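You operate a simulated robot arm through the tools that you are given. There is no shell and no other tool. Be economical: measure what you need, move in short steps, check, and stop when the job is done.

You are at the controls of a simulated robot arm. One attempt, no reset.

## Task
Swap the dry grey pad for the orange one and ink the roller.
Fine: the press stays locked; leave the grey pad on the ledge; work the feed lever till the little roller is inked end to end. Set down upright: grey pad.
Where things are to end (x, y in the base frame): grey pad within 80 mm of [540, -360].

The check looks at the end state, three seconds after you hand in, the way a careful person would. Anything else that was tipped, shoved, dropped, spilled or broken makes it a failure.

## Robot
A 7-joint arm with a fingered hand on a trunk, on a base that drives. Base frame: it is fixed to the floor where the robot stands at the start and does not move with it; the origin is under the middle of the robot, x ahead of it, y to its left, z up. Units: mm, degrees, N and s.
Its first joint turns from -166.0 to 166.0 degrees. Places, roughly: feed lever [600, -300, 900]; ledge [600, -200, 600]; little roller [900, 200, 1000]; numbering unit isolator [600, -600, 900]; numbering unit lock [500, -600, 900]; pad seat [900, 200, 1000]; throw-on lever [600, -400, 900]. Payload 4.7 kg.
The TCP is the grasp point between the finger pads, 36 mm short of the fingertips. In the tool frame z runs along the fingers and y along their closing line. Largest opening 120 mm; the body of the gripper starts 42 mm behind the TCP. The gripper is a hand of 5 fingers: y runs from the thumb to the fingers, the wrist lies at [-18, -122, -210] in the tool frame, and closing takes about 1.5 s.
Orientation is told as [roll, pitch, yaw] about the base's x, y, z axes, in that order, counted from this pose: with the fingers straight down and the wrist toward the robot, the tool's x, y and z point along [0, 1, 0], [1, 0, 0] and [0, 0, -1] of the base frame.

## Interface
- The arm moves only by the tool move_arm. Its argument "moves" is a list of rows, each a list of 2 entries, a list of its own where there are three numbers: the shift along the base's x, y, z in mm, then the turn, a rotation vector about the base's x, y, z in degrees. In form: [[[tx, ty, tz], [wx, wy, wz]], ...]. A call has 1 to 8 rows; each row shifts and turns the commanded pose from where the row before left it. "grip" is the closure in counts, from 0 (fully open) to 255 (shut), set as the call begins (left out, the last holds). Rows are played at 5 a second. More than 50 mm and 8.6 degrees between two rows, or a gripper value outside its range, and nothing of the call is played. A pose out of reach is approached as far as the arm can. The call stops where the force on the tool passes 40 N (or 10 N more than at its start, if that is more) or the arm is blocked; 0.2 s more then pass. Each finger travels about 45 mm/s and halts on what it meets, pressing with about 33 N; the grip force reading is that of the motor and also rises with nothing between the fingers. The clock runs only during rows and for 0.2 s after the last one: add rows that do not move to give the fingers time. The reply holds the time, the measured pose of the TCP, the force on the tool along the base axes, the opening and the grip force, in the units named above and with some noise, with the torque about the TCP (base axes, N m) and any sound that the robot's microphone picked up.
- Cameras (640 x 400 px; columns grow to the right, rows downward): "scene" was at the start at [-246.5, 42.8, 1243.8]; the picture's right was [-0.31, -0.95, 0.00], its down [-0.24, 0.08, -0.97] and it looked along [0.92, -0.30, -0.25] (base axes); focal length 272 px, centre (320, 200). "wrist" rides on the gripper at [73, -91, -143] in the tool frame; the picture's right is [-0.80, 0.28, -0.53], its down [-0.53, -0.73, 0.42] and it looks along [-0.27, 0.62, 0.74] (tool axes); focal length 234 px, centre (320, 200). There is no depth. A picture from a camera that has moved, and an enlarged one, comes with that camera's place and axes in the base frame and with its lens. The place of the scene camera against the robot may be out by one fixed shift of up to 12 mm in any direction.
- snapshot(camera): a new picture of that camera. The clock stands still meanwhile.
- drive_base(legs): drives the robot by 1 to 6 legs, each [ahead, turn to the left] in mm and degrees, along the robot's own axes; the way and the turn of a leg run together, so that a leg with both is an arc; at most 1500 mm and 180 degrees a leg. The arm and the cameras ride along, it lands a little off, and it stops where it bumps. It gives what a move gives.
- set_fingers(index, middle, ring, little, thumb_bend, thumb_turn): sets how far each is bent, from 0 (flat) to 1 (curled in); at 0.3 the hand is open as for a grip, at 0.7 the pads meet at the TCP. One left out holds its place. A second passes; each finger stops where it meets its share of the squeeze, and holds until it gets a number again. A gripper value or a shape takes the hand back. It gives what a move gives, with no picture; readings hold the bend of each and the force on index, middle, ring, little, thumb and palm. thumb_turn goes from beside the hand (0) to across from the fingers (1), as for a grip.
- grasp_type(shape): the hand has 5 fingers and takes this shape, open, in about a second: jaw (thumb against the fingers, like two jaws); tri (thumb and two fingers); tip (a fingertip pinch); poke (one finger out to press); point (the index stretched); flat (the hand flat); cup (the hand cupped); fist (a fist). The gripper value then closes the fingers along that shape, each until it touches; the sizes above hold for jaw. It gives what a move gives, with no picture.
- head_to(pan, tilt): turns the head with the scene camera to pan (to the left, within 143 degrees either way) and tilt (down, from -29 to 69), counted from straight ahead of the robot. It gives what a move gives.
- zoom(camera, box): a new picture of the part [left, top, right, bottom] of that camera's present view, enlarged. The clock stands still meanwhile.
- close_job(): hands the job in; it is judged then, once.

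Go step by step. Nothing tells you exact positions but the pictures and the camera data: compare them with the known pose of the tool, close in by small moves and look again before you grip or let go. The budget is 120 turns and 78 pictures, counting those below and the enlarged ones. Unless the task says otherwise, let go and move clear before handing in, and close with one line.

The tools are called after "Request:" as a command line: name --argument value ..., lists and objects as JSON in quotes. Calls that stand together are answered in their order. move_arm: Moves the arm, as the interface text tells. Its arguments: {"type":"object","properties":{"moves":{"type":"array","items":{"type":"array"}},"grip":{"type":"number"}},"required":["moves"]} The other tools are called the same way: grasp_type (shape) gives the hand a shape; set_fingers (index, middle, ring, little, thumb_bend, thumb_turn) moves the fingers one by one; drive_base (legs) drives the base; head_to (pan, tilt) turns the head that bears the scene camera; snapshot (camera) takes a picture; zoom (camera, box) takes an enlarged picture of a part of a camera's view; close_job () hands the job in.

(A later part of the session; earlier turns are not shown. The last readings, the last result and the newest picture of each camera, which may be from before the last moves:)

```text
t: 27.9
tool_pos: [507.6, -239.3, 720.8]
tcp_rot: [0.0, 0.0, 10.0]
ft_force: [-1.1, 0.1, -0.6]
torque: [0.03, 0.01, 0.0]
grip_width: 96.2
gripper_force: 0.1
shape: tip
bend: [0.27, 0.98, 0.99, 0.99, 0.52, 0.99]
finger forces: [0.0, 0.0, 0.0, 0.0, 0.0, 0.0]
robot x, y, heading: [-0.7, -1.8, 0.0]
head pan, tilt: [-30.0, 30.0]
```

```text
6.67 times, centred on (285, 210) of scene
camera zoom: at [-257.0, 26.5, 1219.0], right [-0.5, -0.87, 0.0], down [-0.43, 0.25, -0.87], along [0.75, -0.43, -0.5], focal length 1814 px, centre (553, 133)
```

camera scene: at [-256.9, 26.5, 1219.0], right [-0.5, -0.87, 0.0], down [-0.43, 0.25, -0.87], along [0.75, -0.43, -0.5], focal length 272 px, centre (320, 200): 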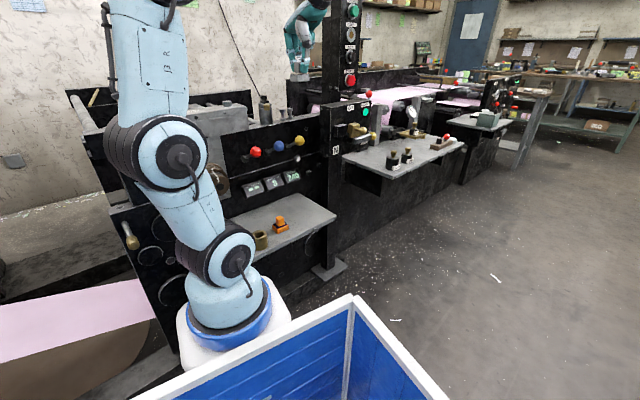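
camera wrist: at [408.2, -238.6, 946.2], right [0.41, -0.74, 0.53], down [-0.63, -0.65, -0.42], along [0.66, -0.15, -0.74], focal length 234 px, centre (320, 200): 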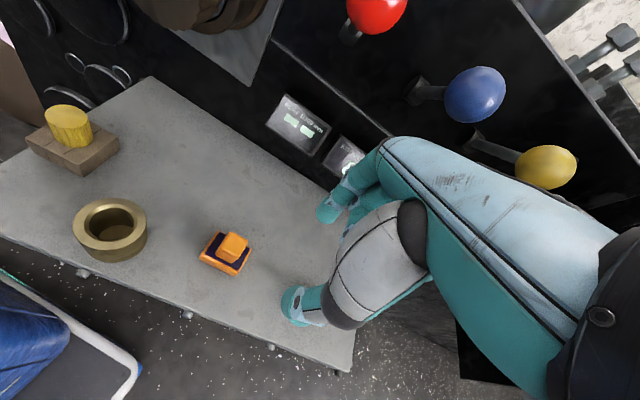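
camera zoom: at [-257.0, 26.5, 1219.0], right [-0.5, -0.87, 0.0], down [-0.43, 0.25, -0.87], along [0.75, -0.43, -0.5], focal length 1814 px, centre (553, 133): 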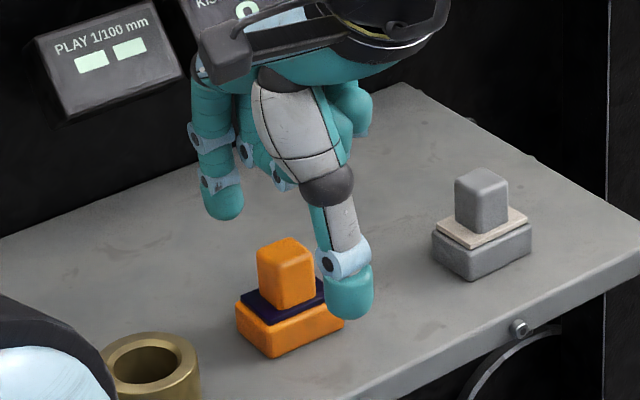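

The close view puts the handle at about [507.4, −236]. I'll shift 3 mm in +y, lower to 700 and close.

Request:
move_arm --moves '[[[0, 3, -7], [0, 0, 0]], [[0, 0, -7], [0, 0, 0]], [[0, 0, -6], [0, 0, 0]], [[0, 0, 0], [0, 0, 0]]]'

Request:
move_arm --moves '[[[0, 0, 0], [0, 0, 0]], [[0, 0, 0], [0, 0, 0]], [[0, 0, 0], [0, 0, 0]], [[0, 0, 0], [0, 0, 0]], [[0, 0, 0], [0, 0, 0]], [[0, 0, 0], [0, 0, 0]], [[0, 0, 0], [0, 0, 0]], [[0, 0, 0], [0, 0, 0]]]' --grip 255

Request:
zoom --camera "wrist" --box '[240, 160, 400, 340]'

```text
t: 28.9
tool_pos: [507.4, -235.1, 700.5]
tcp_rot: [0.0, 0.0, 10.0]
ft_force: [0.1, 0.8, -0.3]
torque: [-0.02, -0.01, 0.03]
grip_width: 96.6
gripper_force: 0.0
shape: tip
bend: [0.27, 0.98, 0.99, 0.99, 0.52, 0.99]
finger forces: [0.1, 0.0, 0.0, 0.0, 0.0, 0.0]
robot x, y, heading: [-1.5, -2.1, -0.1]
head pan, tilt: [-30.0, 30.0]
```

```text
t: 30.7
tool_pos: [506.6, -236.6, 700.5]
tcp_rot: [0.0, 0.0, 10.0]
ft_force: [1.0, -0.9, 0.0]
torque: [0.05, 0.04, 0.0]
grip_width: 18.7
gripper_force: 33.1
shape: tip
bend: [0.72, 1.0, 1.0, 1.0, 0.74, 1.0]
finger forces: [29.7, 0.0, 0.1, 0.0, 29.7, 0.1]
robot x, y, heading: [-0.3, -0.6, 0.1]
head pan, tilt: [-30.0, 30.0]
```

```text
2.22 times, centred on (320, 250) of wrist
camera zoom: at [403.8, -180.9, 843.5], right [0.41, -0.74, 0.53], down [-0.63, -0.65, -0.42], along [0.66, -0.15, -0.74], focal length 520 px, centre (320, 89)
```

zoom: 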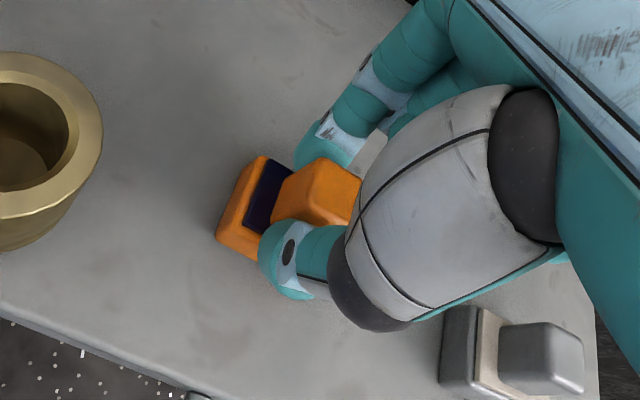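

The orange pad is held the same way. I'll lift, draw back a little from the red knob, and rise.

Request:
move_arm --moves '[[[0, 0, 15], [0, 0, 0]], [[0, 0, 30], [0, 0, 0]], [[-20, 0, 35], [0, 0, 0]], [[-4, 0, 45], [0, 0, 0]], [[0, 0, 45], [0, 0, 0]], [[0, 0, 45], [0, 0, 0]], [[0, 0, 45], [0, 0, 0]], [[0, 0, 45], [0, 0, 0]]]'

Request:
move_arm --moves '[[[0, 0, 45], [0, 0, 0]], [[0, 0, 45], [0, 0, 0]], [[0, 0, 45], [0, 0, 0]], [[0, 0, 43], [0, 0, 0]], [[31, 35, 0], [0, 0, 0]], [[31, 35, 0], [0, 0, 0]], [[31, 35, 0], [0, 0, 0]], [[31, 35, 0], [0, 0, 0]]]'

Request:
zoom --camera "wrist" --box '[180, 140, 440, 380]'

```text
t: 32.5
tool_pos: [483.6, -236.2, 1006.8]
tcp_rot: [0.1, 0.0, 10.0]
ft_force: [0.4, 0.1, -0.2]
torque: [0.04, -0.04, 0.02]
grip_width: 18.9
gripper_force: 32.5
shape: tip
bend: [0.72, 1.0, 1.0, 1.0, 0.74, 1.0]
finger forces: [29.5, 0.1, 0.1, 0.0, 29.6, 0.0]
robot x, y, heading: [-1.6, 1.1, -0.1]
head pan, tilt: [-30.0, 30.0]
```

```text
t: 34.3
tool_pos: [608.0, -96.2, 1184.2]
tcp_rot: [0.0, -0.1, 9.9]
ft_force: [0.2, 0.0, -0.3]
torque: [0.0, 0.03, -0.03]
grip_width: 18.6
gripper_force: 33.2
shape: tip
bend: [0.72, 1.0, 1.0, 1.0, 0.74, 1.0]
finger forces: [29.6, 0.1, 0.1, 0.0, 29.6, 0.1]
robot x, y, heading: [-1.8, -0.2, 0.1]
head pan, tilt: [-30.0, 30.0]
```

```text
1.67 times, centred on (310, 260) of wrist
camera zoom: at [504.5, -41.1, 1326.7], right [0.41, -0.74, 0.53], down [-0.63, -0.65, -0.42], along [0.66, -0.15, -0.74], focal length 390 px, centre (337, 100)
```

zoom: 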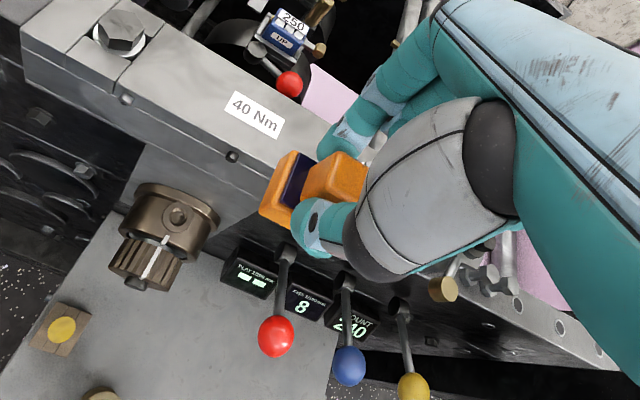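

The pad is riding well. On to above the seat.

Request:
move_arm --moves '[[[32, 33, 0], [0, 0, 0]], [[32, 33, 0], [0, 0, 0]], [[32, 33, 0], [0, 0, 0]], [[32, 33, 0], [0, 0, 0]], [[32, 33, 0], [0, 0, 0]], [[32, 33, 0], [0, 0, 0]], [[32, 33, 0], [0, 0, 0]], [[32, 35, 0], [0, 0, 0]]]'

Request:
move_arm --moves '[[[0, 0, -30], [0, 0, 0]], [[0, 0, -30], [0, 0, 0]], [[0, 0, -30], [0, 0, 0]], [[0, 0, -20], [0, 0, 0]], [[0, 0, 0], [0, 0, 0]]]'

Request:
head_to --pan 10 --tilt 15

Request:
snapshot --camera "wrist"

Request:
zoom --camera "scene" --box '[320, 120, 390, 200]'

```text
t: 36.1
tool_pos: [863.4, 171.0, 1185.0]
tcp_rot: [0.0, -0.1, 10.0]
ft_force: [0.1, -0.1, 0.1]
torque: [0.04, -0.06, 0.02]
grip_width: 19.1
gripper_force: 33.0
shape: tip
bend: [0.72, 1.0, 1.0, 1.0, 0.74, 1.0]
finger forces: [29.5, 0.1, 0.0, 0.0, 29.6, 0.1]
robot x, y, heading: [5.9, 1.1, -0.0]
head pan, tilt: [-30.0, 30.0]
```

```text
t: 37.3
tool_pos: [863.2, 170.7, 1073.6]
tcp_rot: [0.0, 0.1, 10.0]
ft_force: [0.7, 0.4, -0.8]
torque: [-0.02, -0.01, -0.02]
grip_width: 18.6
gripper_force: 33.0
shape: tip
bend: [0.72, 1.0, 1.0, 1.0, 0.74, 1.0]
finger forces: [29.5, 0.0, 0.0, 0.0, 29.5, 0.0]
robot x, y, heading: [-0.3, -1.4, -0.1]
head pan, tilt: [-30.0, 30.0]
```

```text
t: 38.4
tool_pos: [862.5, 171.9, 1072.8]
tcp_rot: [0.0, 0.0, 10.0]
ft_force: [0.3, 0.1, 0.3]
torque: [0.05, -0.03, -0.01]
grip_width: 18.8
gripper_force: 32.5
shape: tip
bend: [0.72, 1.0, 1.0, 1.0, 0.74, 1.0]
finger forces: [29.5, 0.0, 0.1, 0.0, 29.4, 0.1]
robot x, y, heading: [1.1, 2.6, -0.3]
head pan, tilt: [10.0, 15.0]
```

```text
38 pictures are left
camera wrist: at [759.6, 225.9, 1216.4], right [0.41, -0.74, 0.53], down [-0.63, -0.65, -0.42], along [0.66, -0.15, -0.74], focal length 234 px, centre (320, 200)
```

wrist: 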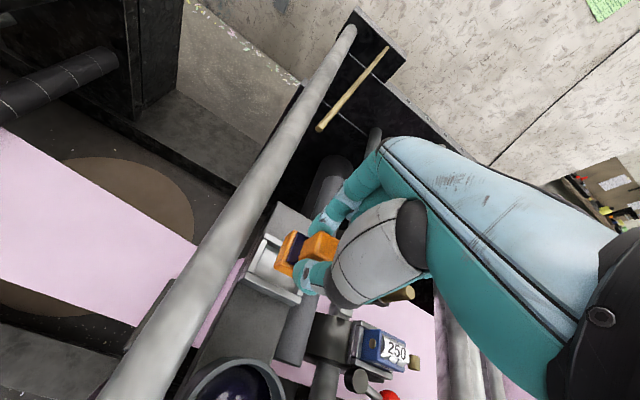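

```text
5.00 times, centred on (355, 160) of scene
camera zoom: at [-243.3, 87.9, 1243.2], right [0.17, -0.98, 0.0], down [-0.26, -0.04, -0.97], along [0.95, 0.17, -0.26], focal length 1360 px, centre (145, 400)
```

zoom: 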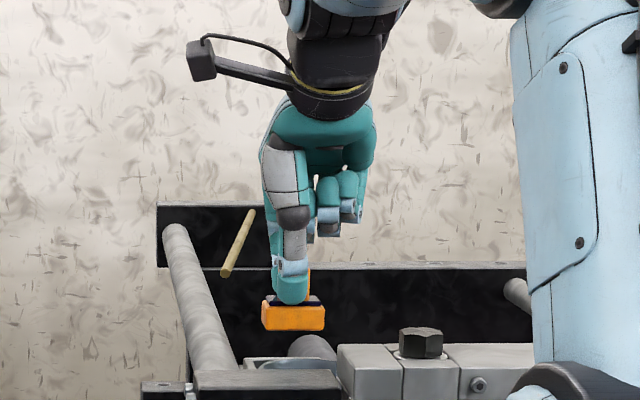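

Compared with the grey pad, the orange one seems a few mm toward −y in the fingers. I'll compare with the same wrist zoom as before.

Request:
zoom --camera "wrist" --box '[180, 140, 440, 380]'

Request:
zoom --camera "wrist" --box '[230, 210, 350, 320]'

```text
1.67 times, centred on (310, 260) of wrist
camera zoom: at [759.6, 225.9, 1216.4], right [0.41, -0.74, 0.53], down [-0.63, -0.65, -0.42], along [0.66, -0.15, -0.74], focal length 390 px, centre (337, 100)
```

zoom: 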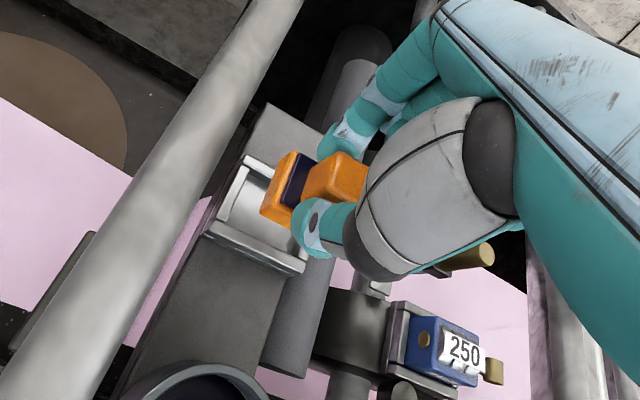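

```text
3.64 times, centred on (290, 265) of wrist
camera zoom: at [759.6, 225.9, 1216.4], right [0.41, -0.74, 0.53], down [-0.63, -0.65, -0.42], along [0.66, -0.15, -0.74], focal length 852 px, centre (429, -36)
```

zoom: 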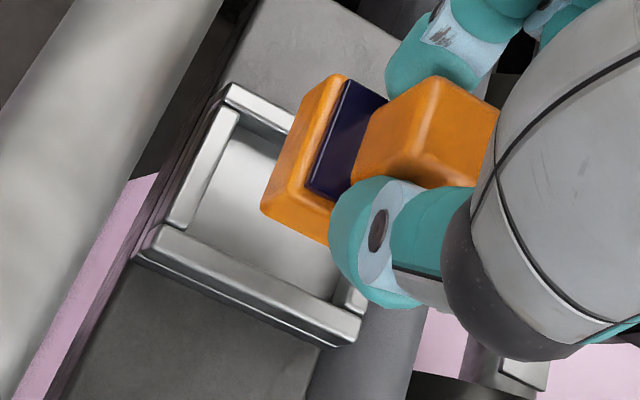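

Both views say about 4.5–5 mm, so I'll shift along the tray's +y to put the orange pad where the grey one sat, then lower partway and look.

Request:
move_arm --moves '[[[0.3, 4.8, 0], [0, 0, 0]], [[0, 0, -12], [0, 0, 0]], [[0, 0, -10], [0, 0, 0]], [[0, 0, 0], [0, 0, 0]]]'

Request:
zoom --camera "wrist" --box '[230, 190, 350, 300]'

Request:
zoom --camera "scene" --box '[335, 150, 385, 200]'

```text
t: 39.4
tool_pos: [863.9, 174.4, 1053.0]
tcp_rot: [0.1, 0.1, 10.0]
ft_force: [0.2, -0.2, -0.1]
torque: [0.01, -0.01, -0.02]
grip_width: 18.4
gripper_force: 32.9
shape: tip
bend: [0.72, 1.0, 1.0, 1.0, 0.74, 1.0]
finger forces: [29.5, 0.0, 0.1, 0.1, 29.5, 0.0]
robot x, y, heading: [2.2, 2.3, -0.4]
head pan, tilt: [10.0, 15.0]
```

```text
3.64 times, centred on (290, 245) of wrist
camera zoom: at [760.2, 230.2, 1194.7], right [0.41, -0.74, 0.53], down [-0.63, -0.65, -0.42], along [0.66, -0.15, -0.74], focal length 852 px, centre (429, 36)
```

zoom: 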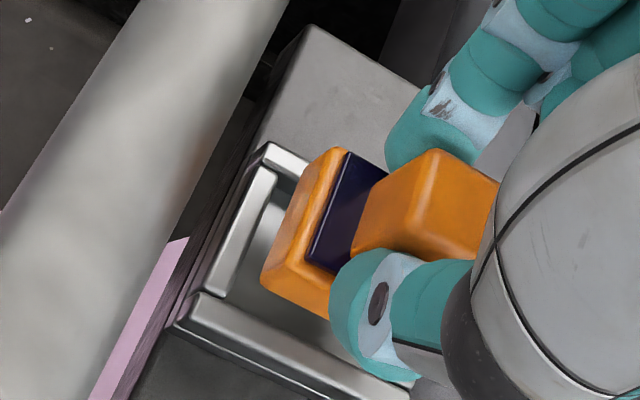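

```text
8.00 times, centred on (360, 175) of scene
camera zoom: at [-243.3, 88.0, 1243.2], right [0.17, -0.98, 0.0], down [-0.26, -0.04, -0.97], along [0.95, 0.17, -0.26], focal length 2176 px, centre (0, 400)
```

zoom: 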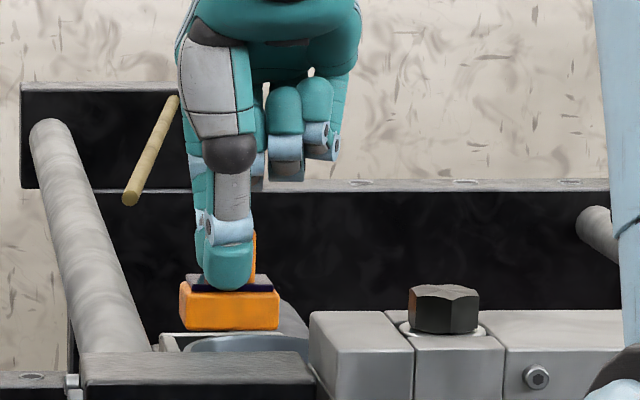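

The orange pad now lines up with where the grey one sat (column match in the scene view). I'll lower gently.

Request:
move_arm --moves '[[[0, 0, -4], [0, 0, 0]], [[0, 0, -3], [0, 0, 0]], [[0, 0, -3], [0, 0, 0]], [[0, 0, 0], [0, 0, 0]]]'

Request:
zoom --camera "wrist" --box '[230, 180, 350, 290]'

```text
t: 40.4
tool_pos: [862.9, 174.4, 1041.3]
tcp_rot: [0.0, -0.1, 10.0]
ft_force: [-1.3, -0.8, 2.8]
torque: [0.01, -0.04, 0.02]
grip_width: 18.8
gripper_force: 32.7
shape: tip
bend: [0.72, 1.0, 1.0, 1.0, 0.74, 1.0]
finger forces: [29.7, 0.0, 0.0, 0.0, 30.2, 0.0]
robot x, y, heading: [0.6, -1.4, -0.3]
head pan, tilt: [10.0, 15.0]
```

```text
3.64 times, centred on (290, 235) of wrist
camera zoom: at [760.0, 230.3, 1184.8], right [0.41, -0.74, 0.53], down [-0.63, -0.65, -0.43], along [0.66, -0.15, -0.74], focal length 852 px, centre (429, 73)
```

zoom: 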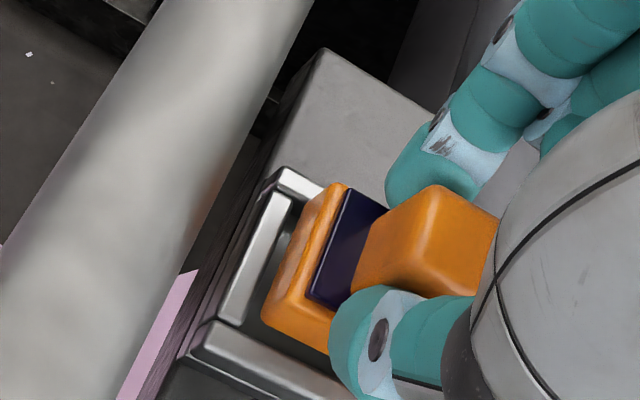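

A light touch at about wall-top height. The view shows a gap of about 5 mm on the near (−x) side and about 3 mm on the left, so it likely touches the far wall; I'll lift 3 mm, shift −2.5 mm in x and +1 in y, and look.

Request:
move_arm --moves '[[[0, 0, 3], [0, 0, 0]], [[-2.5, 0.8, 0], [0, 0, 0]], [[0, 0, -3], [0, 0, 0]], [[0, 0, 0], [0, 0, 0]]]'

Request:
move_arm --moves '[[[0, 0, -1.5], [0, 0, 0]], [[0, 0, -1.5], [0, 0, 0]], [[0, 0, 0], [0, 0, 0]]]'

Request:
zoom --camera "wrist" --box '[230, 180, 350, 290]'

```text
t: 41.4
tool_pos: [860.9, 177.1, 1042.3]
tcp_rot: [0.0, 0.0, 10.0]
ft_force: [-0.4, -0.6, 0.7]
torque: [0.02, 0.02, 0.0]
grip_width: 18.6
gripper_force: 32.8
shape: tip
bend: [0.72, 1.0, 1.0, 1.0, 0.74, 1.0]
finger forces: [29.5, 0.0, 0.0, 0.0, 29.5, 0.0]
robot x, y, heading: [-0.4, 4.1, 0.0]
head pan, tilt: [10.0, 15.0]
```

```text
t: 42.2
tool_pos: [861.6, 176.5, 1038.5]
tcp_rot: [-0.1, -0.1, 10.0]
ft_force: [-0.2, -0.8, -0.5]
torque: [0.05, 0.01, 0.05]
grip_width: 18.7
gripper_force: 33.2
shape: tip
bend: [0.72, 1.0, 1.0, 1.0, 0.74, 1.0]
finger forces: [29.7, 0.0, 0.1, 0.1, 29.5, 0.0]
robot x, y, heading: [-1.3, 1.8, 0.0]
head pan, tilt: [10.0, 15.0]
```

```text
3.64 times, centred on (290, 235) of wrist
camera zoom: at [757.6, 231.4, 1181.7], right [0.41, -0.74, 0.53], down [-0.63, -0.65, -0.42], along [0.66, -0.15, -0.74], focal length 852 px, centre (429, 73)
```

zoom: 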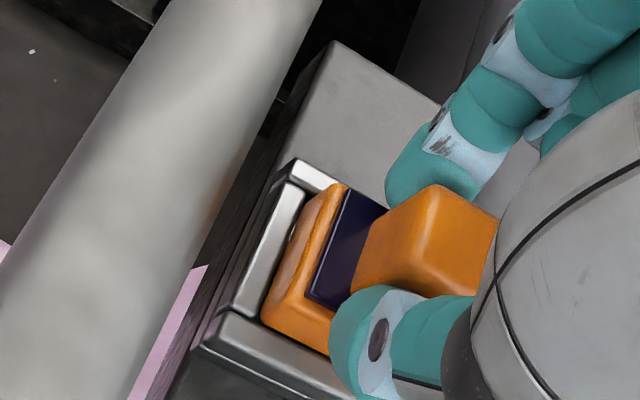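

No force now and the pad is entering the tray, close to the near and left walls. Continuing down slowly.

Request:
move_arm --moves '[[[0, 0, -1.5], [0, 0, 0]], [[0, 0, -1.5], [0, 0, 0]], [[0, 0, 0], [0, 0, 0]]]'

Request:
move_arm --moves '[[[0, 0, -1.5], [0, 0, 0]], [[0, 0, -1.5], [0, 0, 0]], [[0, 0, 0], [0, 0, 0]]]'

Request:
zoom --camera "wrist" --box '[230, 180, 350, 290]'

```text
t: 43.0
tool_pos: [860.6, 175.4, 1036.4]
tcp_rot: [0.0, 0.1, 10.0]
ft_force: [0.6, -0.6, 0.4]
torque: [-0.02, -0.01, -0.01]
grip_width: 18.8
gripper_force: 33.6
shape: tip
bend: [0.72, 1.0, 1.0, 1.0, 0.74, 1.0]
finger forces: [29.6, 0.0, 0.1, 0.0, 29.6, 0.1]
robot x, y, heading: [1.7, 0.5, -0.1]
head pan, tilt: [10.0, 15.0]
```

```text
t: 43.8
tool_pos: [861.6, 176.3, 1033.5]
tcp_rot: [0.0, 0.0, 10.0]
ft_force: [0.4, 0.2, 0.0]
torque: [0.04, -0.03, 0.01]
grip_width: 18.5
gripper_force: 32.8
shape: tip
bend: [0.72, 1.0, 1.0, 1.0, 0.74, 1.0]
finger forces: [29.8, 0.0, 0.0, 0.0, 29.4, 0.0]
robot x, y, heading: [0.3, -0.9, 0.1]
head pan, tilt: [10.0, 15.0]
```

```text
3.64 times, centred on (290, 235) of wrist
camera zoom: at [757.5, 231.3, 1175.7], right [0.41, -0.74, 0.53], down [-0.63, -0.65, -0.42], along [0.66, -0.15, -0.74], focal length 852 px, centre (429, 73)
```

zoom: 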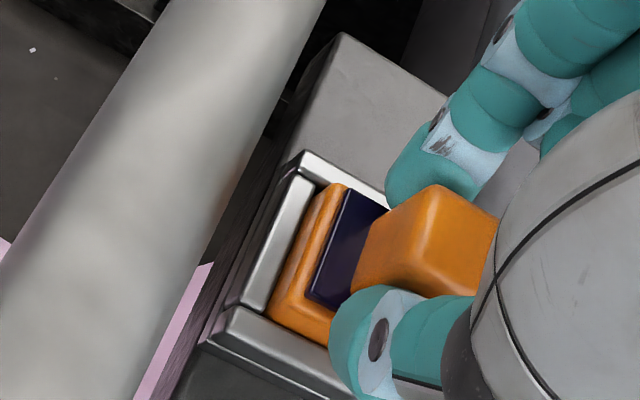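

The pad is inside the tray with a small left gap and no side force. I'll lower until the floor is felt.

Request:
move_arm --moves '[[[0, 0, -1], [0, 0, 0]], [[0, 0, -1], [0, 0, 0]], [[0, 0, -1], [0, 0, 0]], [[0, 0, 0], [0, 0, 0]]]'

Request:
move_arm --moves '[[[0, 0, -1], [0, 0, 0]], [[0, 0, 0], [0, 0, 0]]]'

```text
t: 44.8
tool_pos: [860.1, 175.4, 1029.2]
tcp_rot: [-0.1, -0.1, 9.9]
ft_force: [4.8, -2.9, 4.1]
torque: [-0.05, -0.22, -0.03]
grip_width: 18.6
gripper_force: 32.8
shape: tip
bend: [0.72, 1.0, 1.0, 1.0, 0.74, 1.0]
finger forces: [33.2, 0.0, 0.0, 0.0, 29.1, 0.0]
robot x, y, heading: [-2.3, 2.0, 0.2]
head pan, tilt: [10.0, 15.0]
```

```text
t: 45.4
tool_pos: [860.7, 175.6, 1030.7]
tcp_rot: [0.0, -0.1, 10.0]
ft_force: [4.7, -2.5, 9.2]
torque: [-0.05, -0.26, -0.04]
grip_width: 18.8
gripper_force: 32.8
shape: tip
bend: [0.72, 1.0, 1.0, 1.0, 0.74, 1.0]
finger forces: [34.1, 0.0, 0.1, 0.0, 29.8, 0.1]
robot x, y, heading: [0.6, -2.3, 0.0]
head pan, tilt: [10.0, 15.0]
```

It's on the floor at the same height as the grey pad was, lightly against the near wall. I'll relieve that 1.5 mm and open.

Request:
move_arm --moves '[[[1.5, -0.3, 0], [0, 0, 0]], [[0, 0, 0], [0, 0, 0]]]'

Request:
move_arm --moves '[[[0, 0, 0], [0, 0, 0]], [[0, 0, 0], [0, 0, 0]], [[0, 0, 0], [0, 0, 0]], [[0, 0, 0], [0, 0, 0]], [[0, 0, 0], [0, 0, 0]], [[0, 0, 0], [0, 0, 0]]]' --grip 80

Request:
move_arm --moves '[[[0, 0, 20], [0, 0, 0]], [[0, 0, 40], [0, 0, 0]], [[0, 0, 45], [0, 0, 0]], [[-20, -30, 35], [0, 0, 0]], [[0, 0, 0], [0, 0, 0]]]'

Request:
snapshot --camera "wrist"

```text
t: 46.0
tool_pos: [861.9, 175.5, 1029.8]
tcp_rot: [0.0, 0.0, 10.0]
ft_force: [-4.1, -2.5, 11.8]
torque: [-0.05, 0.02, -0.04]
grip_width: 19.1
gripper_force: 33.0
shape: tip
bend: [0.72, 1.0, 1.0, 1.0, 0.74, 1.0]
finger forces: [31.0, 0.1, 0.1, 0.0, 35.4, 0.0]
robot x, y, heading: [-3.8, -0.7, -0.0]
head pan, tilt: [10.0, 15.0]
```

```text
t: 47.4
tool_pos: [862.6, 176.2, 1028.6]
tcp_rot: [0.0, 0.0, 10.0]
ft_force: [0.7, -0.1, -0.2]
torque: [0.01, 0.0, -0.01]
grip_width: 81.7
gripper_force: 0.0
shape: tip
bend: [0.28, 0.98, 0.99, 0.99, 0.61, 1.0]
finger forces: [0.1, 0.0, 0.1, 0.1, 0.0, 0.0]
robot x, y, heading: [-2.5, -2.4, -0.1]
head pan, tilt: [10.0, 15.0]
```

```text
refused: row 4 steps farther than a row can; nothing moved
```

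```text
29 pictures are left
camera wrist: at [759.0, 231.0, 1171.7], right [0.41, -0.74, 0.53], down [-0.63, -0.65, -0.42], along [0.66, -0.15, -0.74], focal length 234 px, centre (320, 200)
```

wrist: 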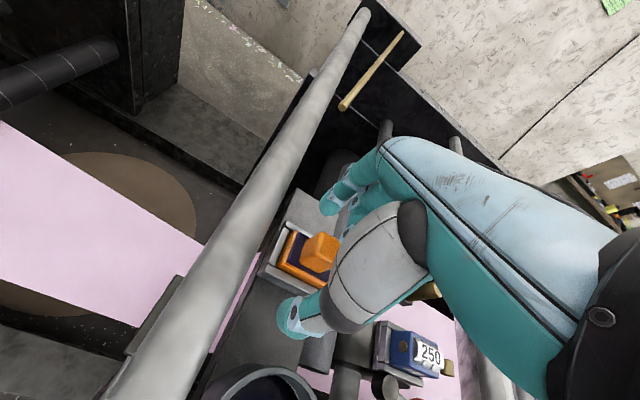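

The pad is released in the tray; one row was too long. I'll rise with shorter rows and check the seat and roller.

Request:
move_arm --moves '[[[0, 0, 20], [0, 0, 0]], [[0, 0, 40], [0, 0, 0]], [[0, 0, 45], [0, 0, 0]], [[0, 0, 45], [0, 0, 0]], [[-20, -35, 10], [0, 0, 0]], [[0, 0, 0], [0, 0, 0]]]'

Request:
zoom --camera "wrist" --box '[150, 150, 350, 350]'

```text
t: 48.8
tool_pos: [842.5, 140.8, 1189.8]
tcp_rot: [-0.1, -0.1, 10.0]
ft_force: [0.5, 0.2, 1.2]
torque: [0.03, 0.0, 0.0]
grip_width: 82.0
gripper_force: 0.0
shape: tip
bend: [0.28, 0.98, 0.99, 0.99, 0.61, 0.99]
finger forces: [0.0, 0.0, 0.0, 0.0, 0.1, 0.1]
robot x, y, heading: [1.5, -2.3, 0.2]
head pan, tilt: [10.0, 15.0]
```

```text
2.00 times, centred on (250, 250) of wrist
camera zoom: at [738.4, 195.7, 1331.9], right [0.41, -0.74, 0.53], down [-0.63, -0.65, -0.42], along [0.66, -0.15, -0.74], focal length 468 px, centre (460, 100)
```

zoom: 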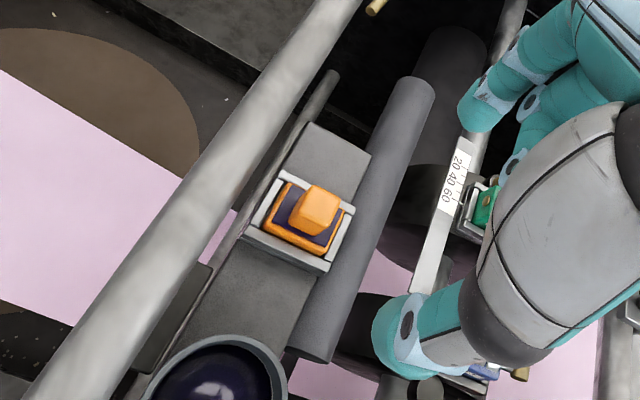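

The orange pad sits well in the tray, and the roller is still dry grey. Next I'll move to the front near the levers and look at the blue one closely.

Request:
move_arm --moves '[[[-30, -38, 0], [0, 0, 0]], [[-30, -38, 0], [0, 0, 0]], [[-30, -38, 0], [0, 0, 0]], [[-30, -38, 0], [0, 0, 0]], [[-30, -38, 0], [0, 0, 0]], [[-30, -38, 0], [0, 0, 0]], [[-30, -38, 0], [0, 0, 0]], [[-30, -38, 0], [0, 0, 0]]]'

Request:
move_arm --moves '[[[-30, -35, 0], [0, 0, 0]], [[-30, -35, 0], [0, 0, 0]], [[-30, -15, -30], [0, 0, 0]], [[0, 0, -45], [0, 0, 0]], [[0, 0, 0], [0, 0, 0]]]'

Request:
head_to --pan -25 --tilt 20

Request:
snapshot --camera "wrist"

Request:
snapshot --camera "scene"

```text
t: 50.6
tool_pos: [603.5, -161.8, 1188.3]
tcp_rot: [0.0, 0.1, 10.0]
ft_force: [-0.8, 0.7, 0.4]
torque: [-0.01, 0.0, 0.02]
grip_width: 82.1
gripper_force: 0.0
shape: tip
bend: [0.28, 0.98, 0.99, 0.99, 0.61, 0.99]
finger forces: [0.1, 0.0, 0.0, 0.0, 0.0, 0.0]
robot x, y, heading: [0.7, 2.1, 0.1]
head pan, tilt: [10.0, 15.0]
```

```text
t: 51.8
tool_pos: [512.3, -247.3, 1113.3]
tcp_rot: [0.1, 0.0, 10.0]
ft_force: [-0.6, -0.4, 0.6]
torque: [0.01, 0.0, -0.03]
grip_width: 82.1
gripper_force: 0.0
shape: tip
bend: [0.28, 0.98, 0.99, 0.99, 0.61, 0.99]
finger forces: [0.0, 0.0, 0.1, 0.1, 0.1, 0.0]
robot x, y, heading: [-3.7, -1.2, -0.1]
head pan, tilt: [10.0, 15.0]
```

```text
t: 52.8
tool_pos: [511.4, -247.8, 1114.8]
tcp_rot: [-0.1, 0.0, 10.0]
ft_force: [0.2, 0.1, 0.1]
torque: [-0.03, 0.01, 0.01]
grip_width: 82.2
gripper_force: 0.0
shape: tip
bend: [0.28, 0.98, 0.99, 0.99, 0.61, 0.99]
finger forces: [0.0, 0.0, 0.0, 0.0, 0.0, 0.1]
robot x, y, heading: [4.0, 3.2, -0.1]
head pan, tilt: [-25.0, 20.0]
```

```text
27 pictures are left
camera wrist: at [408.3, -193.1, 1256.7], right [0.41, -0.74, 0.53], down [-0.63, -0.65, -0.42], along [0.66, -0.15, -0.74], focal length 234 px, centre (320, 200)
```

wrist: 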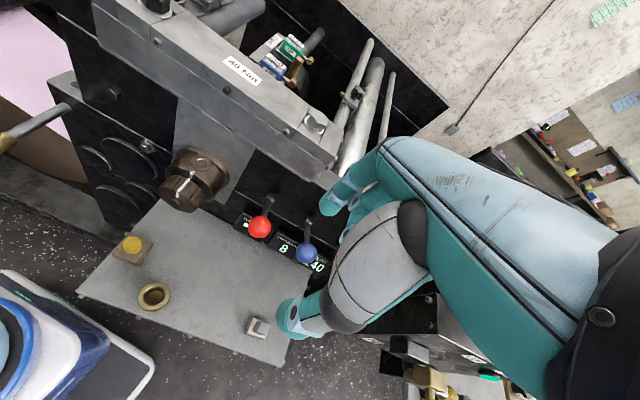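

```text
26 pictures are left
camera scene: at [-250.9, 32.4, 1235.1], right [-0.42, -0.91, 0.0], down [-0.31, 0.14, -0.94], along [0.85, -0.4, -0.34], focal length 272 px, centre (320, 200)
```

scene: 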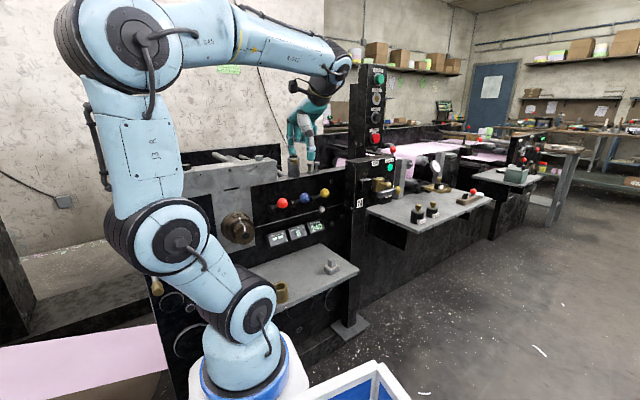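

Request:
zoom --camera "scene" --box '[255, 175, 355, 255]'

Request:
zoom --camera "wrist" --box '[210, 170, 340, 290]'

```text
5.00 times, centred on (305, 215) of scene
camera zoom: at [-250.9, 32.4, 1235.1], right [-0.42, -0.91, 0.0], down [-0.31, 0.14, -0.94], along [0.85, -0.4, -0.34], focal length 1360 px, centre (395, 125)
```

zoom: 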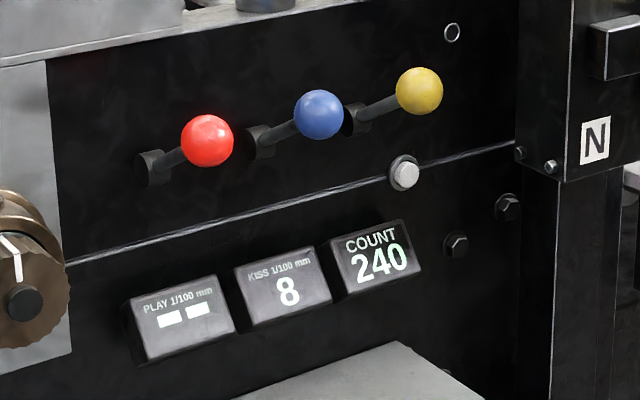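

```text
3.33 times, centred on (275, 230) of wrist
camera zoom: at [408.3, -193.1, 1256.7], right [0.41, -0.74, 0.53], down [-0.63, -0.65, -0.42], along [0.66, -0.15, -0.74], focal length 781 px, centre (470, 100)
```

zoom: 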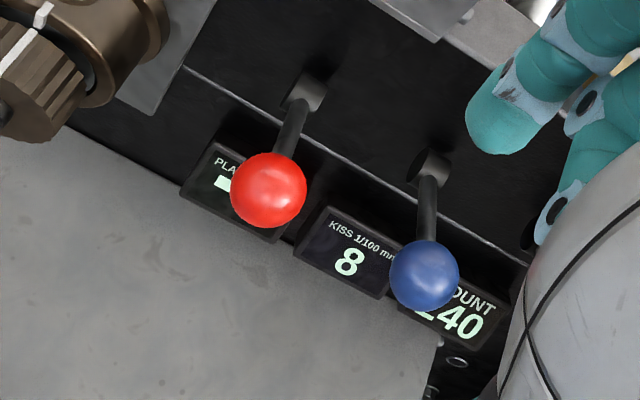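

The blue lever's boss is at about [695, −277, 859] and its knob at [606, −294, 911], so the stem sticks out and about 30° up. I'll turn the hand to yaw −35 so the curled fingers miss the yellow knob, and come above the blue knob with the tips about 25 mm apart to cradle it.

Request:
move_arm --moves '[[[14, -8, 0], [0, 0, -7.5]], [[14, -8, 0], [0, 0, -7.5]], [[14, -8, 0], [0, 0, -7.5]], [[14, -8, 0], [0, 0, -7.5]], [[14, -8, 0], [0, 0, -7.5]], [[14, -7, 0], [0, 0, -7.5]], [[9, 0, -30], [0, 0, 0]], [[0, 0, -40], [0, 0, 0]]]' --grip 200

Request:
snapshot --camera "wrist"

Request:
zoom --camera "scene" --box '[255, 135, 355, 235]'

```text
t: 54.6
tool_pos: [606.0, -294.5, 1045.1]
tcp_rot: [0.1, -0.2, -35.0]
ft_force: [0.1, 0.1, 0.0]
torque: [0.0, 0.01, -0.01]
grip_width: 26.5
gripper_force: 0.1
shape: tip
bend: [0.73, 0.98, 0.99, 0.99, 0.74, 1.0]
finger forces: [0.1, 0.1, 0.0, 0.0, 0.0, 0.0]
robot x, y, heading: [-1.3, -2.0, -0.2]
head pan, tilt: [-25.0, 20.0]
```

```text
23 pictures are left
camera wrist: at [571.5, -183.0, 1187.1], right [-0.23, -0.82, 0.53], down [-0.9, -0.02, -0.43], along [0.36, -0.57, -0.74], focal length 234 px, centre (320, 200)
```

wrist: 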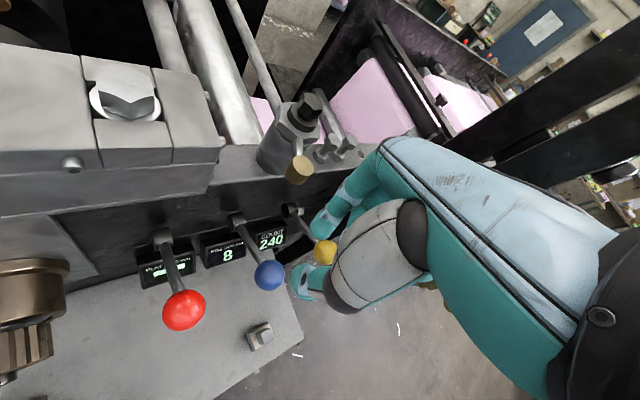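

```text
4.00 times, centred on (305, 185) of scene
camera zoom: at [-251.0, 32.4, 1235.0], right [-0.42, -0.91, 0.0], down [-0.31, 0.14, -0.94], along [0.85, -0.4, -0.34], focal length 1088 px, centre (380, 260)
```

zoom: 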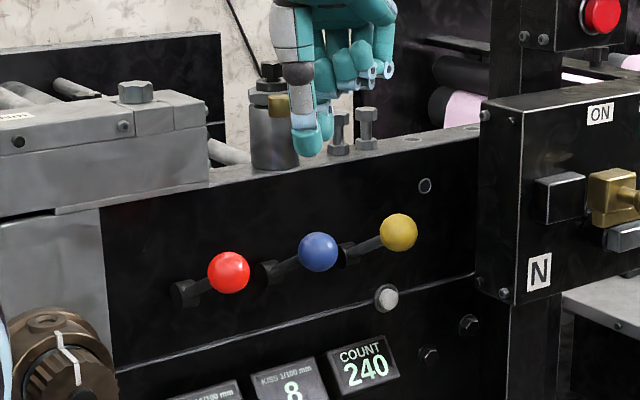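

The fingertips are right above the blue knob. I'll go down to just above contact, then press slowly.

Request:
move_arm --moves '[[[-1, 1, -40], [0, 0, 0]], [[0, 0, -38], [0, 0, 0]], [[0, 0, -8], [0, 0, 0]], [[0, 0, -5], [0, 0, 0]], [[0, 0, -4], [0, 0, 0]], [[0, 0, 0], [0, 0, 0]]]'

Request:
move_arm --moves '[[[0, 0, -4], [0, 0, 0]], [[0, 0, -4], [0, 0, 0]], [[0, 0, -4], [0, 0, 0]], [[0, 0, -4], [0, 0, 0]], [[0, 0, 0], [0, 0, 0]]]'

Request:
zoom --camera "scene" --box '[255, 135, 355, 235]'

```text
t: 56.0
tool_pos: [604.6, -293.6, 949.1]
tcp_rot: [0.0, 0.0, -35.0]
ft_force: [-1.2, -0.9, 0.8]
torque: [0.0, 0.04, -0.02]
grip_width: 26.5
gripper_force: 0.0
shape: tip
bend: [0.73, 0.98, 0.99, 0.99, 0.74, 1.0]
finger forces: [0.0, 0.1, 0.0, 0.0, 0.8, 0.0]
robot x, y, heading: [2.8, -0.2, 0.0]
head pan, tilt: [-25.0, 20.0]
```

```text
t: 57.2
tool_pos: [603.7, -294.2, 932.1]
tcp_rot: [0.0, 0.0, -35.0]
ft_force: [-4.2, 0.9, 1.0]
torque: [0.04, 0.14, 0.02]
grip_width: 26.8
gripper_force: 0.0
shape: tip
bend: [0.73, 0.98, 0.99, 0.99, 0.73, 1.0]
finger forces: [0.1, 0.1, 0.0, 0.0, 3.5, 0.0]
robot x, y, heading: [2.1, 1.5, 0.1]
head pan, tilt: [-25.0, 20.0]
```

```text
4.00 times, centred on (305, 185) of scene
camera zoom: at [-251.1, 32.4, 1235.0], right [-0.42, -0.91, 0.0], down [-0.31, 0.14, -0.94], along [0.85, -0.4, -0.34], focal length 1088 px, centre (380, 260)
```

zoom: 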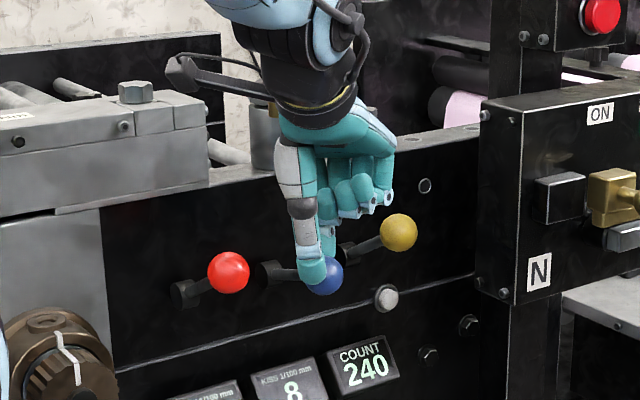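

The lever follows down easily. I'll keep pressing, following its arc slightly outward.

Request:
move_arm --moves '[[[-3, 0, -5], [0, 0, 0]], [[-2, 0, -5], [0, 0, 0]], [[-2, 0, -5], [0, 0, 0]], [[-2, 0, -5], [0, 0, 0]], [[-1, 0, -5], [0, 0, 0]], [[-1, 0, -5], [0, 0, 0]], [[0, 0, 0], [0, 0, 0]]]'

Request:
zoom --camera "scene" --box '[255, 135, 355, 235]'

```text
t: 58.8
tool_pos: [594.2, -294.3, 902.4]
tcp_rot: [0.0, 0.1, -34.9]
ft_force: [2.1, 0.0, 1.1]
torque: [-0.02, -0.1, -0.02]
grip_width: 26.2
gripper_force: 0.0
shape: tip
bend: [0.72, 0.98, 0.99, 0.99, 0.74, 1.0]
finger forces: [2.2, 0.0, 0.0, 0.1, 0.0, 0.1]
robot x, y, heading: [1.4, 1.2, 0.2]
head pan, tilt: [-25.0, 20.0]
```

```text
4.00 times, centred on (305, 185) of scene
camera zoom: at [-250.8, 32.3, 1235.1], right [-0.42, -0.91, 0.0], down [-0.31, 0.14, -0.94], along [0.85, -0.4, -0.34], focal length 1088 px, centre (380, 260)
```

zoom: 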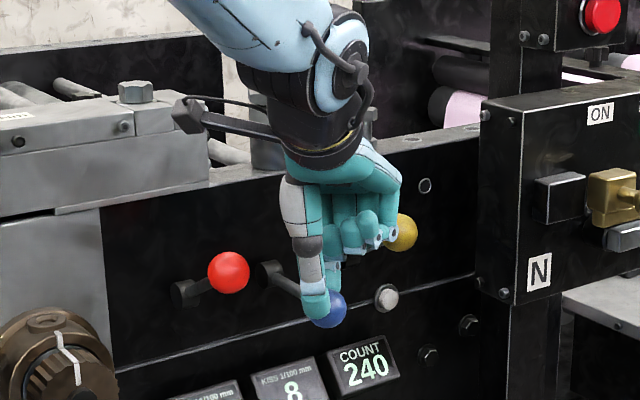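

The lever is near horizontal now, moving freely. I'll turn a further 8° to keep the knuckles off the yellow knob and go on in small steps.

Request:
move_arm --moves '[[[0, 0, 0], [0, 0, -8]], [[0, 0, -5], [0, 0, 0]], [[0, 0, -5], [0, 0, 0]], [[1, 0, -5], [0, 0, 0]], [[1, 0, -5], [0, 0, 0]], [[1, 0, -5], [0, 0, 0]], [[0, 0, 0], [0, 0, 0]]]'

Request:
zoom --camera "scene" --box '[255, 135, 355, 235]'

```text
t: 60.4
tool_pos: [597.0, -293.6, 877.6]
tcp_rot: [0.1, 0.0, -42.9]
ft_force: [0.9, -0.4, 4.5]
torque: [-0.01, -0.02, 0.02]
grip_width: 27.4
gripper_force: 0.1
shape: tip
bend: [0.72, 0.98, 0.99, 0.99, 0.73, 1.0]
finger forces: [3.2, 0.0, 0.1, 0.0, 2.9, 0.0]
robot x, y, heading: [-1.1, -1.2, 0.0]
head pan, tilt: [-25.0, 20.0]
```

```text
4.00 times, centred on (305, 185) of scene
camera zoom: at [-251.0, 32.4, 1235.0], right [-0.42, -0.91, 0.0], down [-0.31, 0.14, -0.94], along [0.85, -0.4, -0.34], focal length 1088 px, centre (380, 260)
```

zoom: 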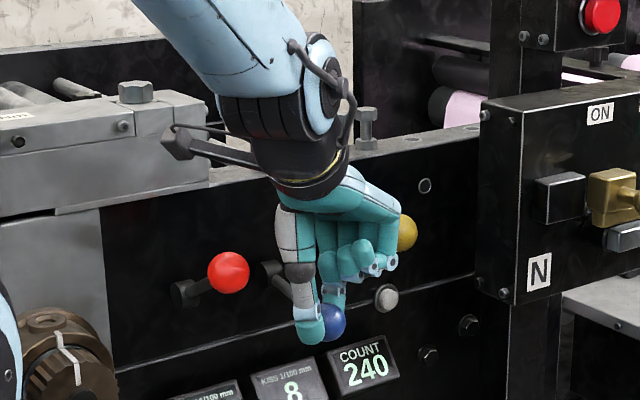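

Still moving; force is only about 4 N. I'll continue in smaller steps and watch the force.

Request:
move_arm --moves '[[[1, 0, -4], [0, 0, 0]], [[1, 0, -4], [0, 0, 0]], [[1, 0, -4], [0, 0, 0]], [[0, 0, 0], [0, 0, 0]]]'

Request:
move_arm --moves '[[[1, 0, -3], [0, 0, 0]], [[1, 0, -3], [0, 0, 0]], [[0, 0, 0], [0, 0, 0]]]'

```text
t: 61.4
tool_pos: [599.2, -293.8, 864.7]
tcp_rot: [0.0, 0.0, -43.1]
ft_force: [-1.3, -0.1, 1.1]
torque: [0.01, 0.01, -0.02]
grip_width: 26.1
gripper_force: 0.1
shape: tip
bend: [0.73, 0.98, 0.99, 0.99, 0.74, 1.0]
finger forces: [0.0, 1.8, 0.1, 0.0, 0.9, 0.1]
robot x, y, heading: [3.0, 0.5, -0.1]
head pan, tilt: [-25.0, 20.0]
```

```text
t: 62.2
tool_pos: [601.3, -293.7, 858.7]
tcp_rot: [0.0, 0.1, -43.0]
ft_force: [-1.9, -0.6, 4.0]
torque: [0.01, 0.05, 0.02]
grip_width: 26.6
gripper_force: 0.0
shape: tip
bend: [0.73, 0.98, 0.99, 0.99, 0.73, 1.0]
finger forces: [0.1, 4.2, 0.0, 0.0, 1.4, 0.1]
robot x, y, heading: [-0.4, -1.2, -0.1]
head pan, tilt: [-25.0, 20.0]
```

The middle finger now feels about 4 N; I'll look at what it touches.

Request:
zoom --camera "scene" --box '[285, 170, 345, 230]'

Request:
zoom --camera "wrist" --box '[180, 80, 440, 380]'

```text
6.67 times, centred on (315, 200) of scene
camera zoom: at [-251.1, 32.4, 1235.0], right [-0.42, -0.91, 0.0], down [-0.31, 0.14, -0.94], along [0.85, -0.4, -0.34], focal length 1814 px, centre (353, 200)
```

zoom: 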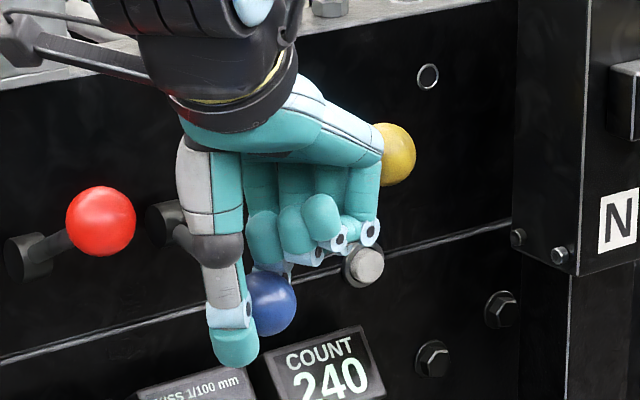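

```text
1.33 times, centred on (310, 230) of wrist
camera zoom: at [583.4, -179.4, 1002.6], right [-0.34, -0.78, 0.53], down [-0.9, 0.11, -0.43], along [0.27, -0.62, -0.74], focal length 312 px, centre (333, 160)
```

zoom: 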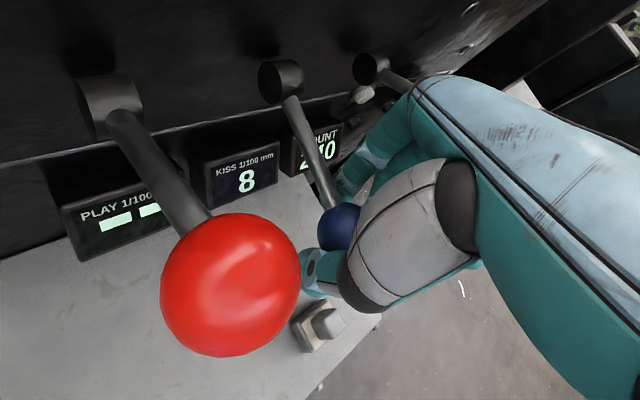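

The knob slipped out to the −y side of the pinch and the curled finger was pressing it. I'll back off upward, see whether the lever springs back, and re-centre.

Request:
move_arm --moves '[[[0, 4, 10], [0, 0, 0]], [[0, 0, 20], [0, 0, 0]], [[0, 0, 30], [0, 0, 0]], [[0, -4, 30], [0, 0, 0]], [[0, 0, 0], [0, 0, 0]]]' --grip 255

Request:
zoom --camera "scene" --box '[255, 155, 355, 235]'

Request:
zoom --camera "wrist" --box '[150, 80, 410, 380]'

```text
t: 63.1
tool_pos: [603.7, -289.0, 920.6]
tcp_rot: [0.0, 0.6, -42.8]
ft_force: [23.3, -7.2, -15.3]
torque: [0.21, 0.22, 0.2]
grip_width: 17.8
gripper_force: 33.2
shape: tip
bend: [0.71, 1.0, 1.0, 1.0, 0.78, 0.99]
finger forces: [50.8, 33.0, 0.1, 0.0, 24.7, 0.0]
robot x, y, heading: [1.4, -0.5, 0.0]
head pan, tilt: [-25.0, 20.0]
stopped in row 4: the force on the tool passed its limit (the readings are from after the stop); the commanded pose is now the measured one
```

```text
5.00 times, centred on (305, 195) of scene
camera zoom: at [-249.3, 31.4, 1235.3], right [-0.42, -0.91, 0.0], down [-0.31, 0.14, -0.94], along [0.85, -0.4, -0.34], focal length 1360 px, centre (395, 225)
```

zoom: 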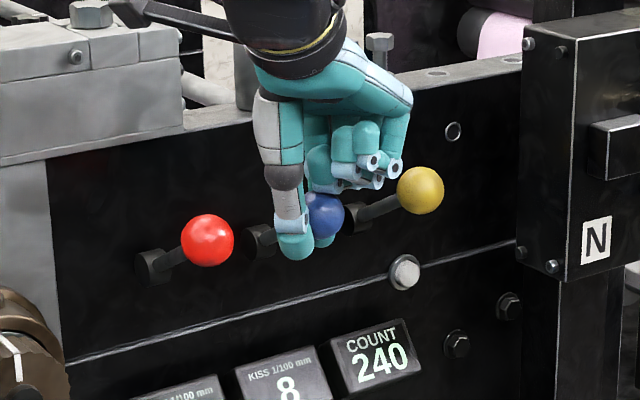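

```text
1.33 times, centred on (280, 230) of wrist
camera zoom: at [585.4, -175.1, 1064.6], right [-0.34, -0.78, 0.52], down [-0.9, 0.11, -0.42], along [0.27, -0.61, -0.74], focal length 312 px, centre (373, 160)
```

zoom: 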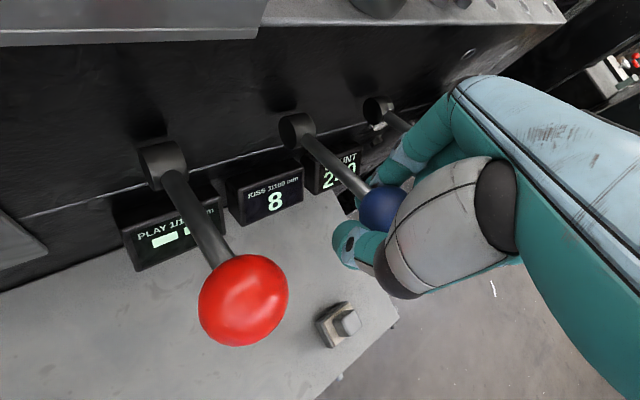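

By closing I caught the knob and the lift brought the lever back to its top position, so this hold can work the lever both ways. I'll now stroke it down along its arc, watching forces.

Request:
move_arm --moves '[[[-1, 0, -5], [0, 0, 0]], [[-3, -0.5, -8], [0, 0, -2]], [[-3, -0.5, -8], [0, 0, -2]], [[-3, -0.5, -8], [0, 0, -2]], [[-2, -0.5, -8], [0, 0, -2]], [[-1, 0, -8], [0, 0, 0]], [[0, 0, -8], [0, 0, 0]], [[0, 0, 0], [0, 0, 0]]]'

Request:
move_arm --moves '[[[1, 0, -6], [0, 0, 0]], [[1, 0, -6], [0, 0, 0]], [[2, 0, -6], [0, 0, 0]], [[0, 0, 0], [0, 0, 0]]]'

Request:
zoom --camera "scene" --box '[255, 165, 355, 245]'

```text
t: 64.1
tool_pos: [596.3, -289.8, 896.9]
tcp_rot: [0.4, 0.1, -48.5]
ft_force: [25.5, -1.9, -1.5]
torque: [-0.11, -0.63, 0.39]
grip_width: 18.8
gripper_force: 32.7
shape: tip
bend: [0.72, 1.0, 1.0, 1.0, 0.78, 1.0]
finger forces: [41.1, 26.5, 0.1, 0.0, 26.8, 0.1]
robot x, y, heading: [1.1, -2.5, 0.1]
head pan, tilt: [-25.0, 20.0]
stopped in row 5: the force on the tool passed its limit (the readings are from after the stop); the commanded pose is now the measured one
```

```text
t: 65.1
tool_pos: [598.2, -288.7, 878.4]
tcp_rot: [0.2, 0.2, -48.6]
ft_force: [12.0, 0.9, 3.9]
torque: [-0.18, -0.46, 0.13]
grip_width: 19.4
gripper_force: 33.3
shape: tip
bend: [0.72, 0.99, 1.0, 1.0, 0.78, 1.0]
finger forces: [29.7, 17.4, 0.0, 0.0, 24.3, 0.0]
robot x, y, heading: [0.4, 0.3, -0.1]
head pan, tilt: [-25.0, 20.0]
```

```text
5.00 times, centred on (305, 205) of scene
camera zoom: at [-250.3, 31.7, 1235.1], right [-0.42, -0.91, 0.0], down [-0.31, 0.14, -0.94], along [0.85, -0.4, -0.34], focal length 1360 px, centre (395, 175)
```

zoom: 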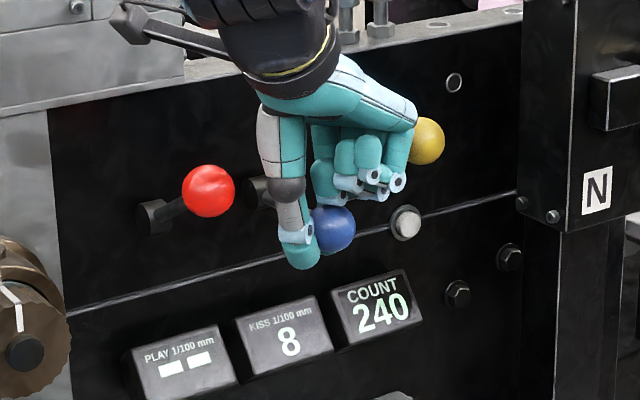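

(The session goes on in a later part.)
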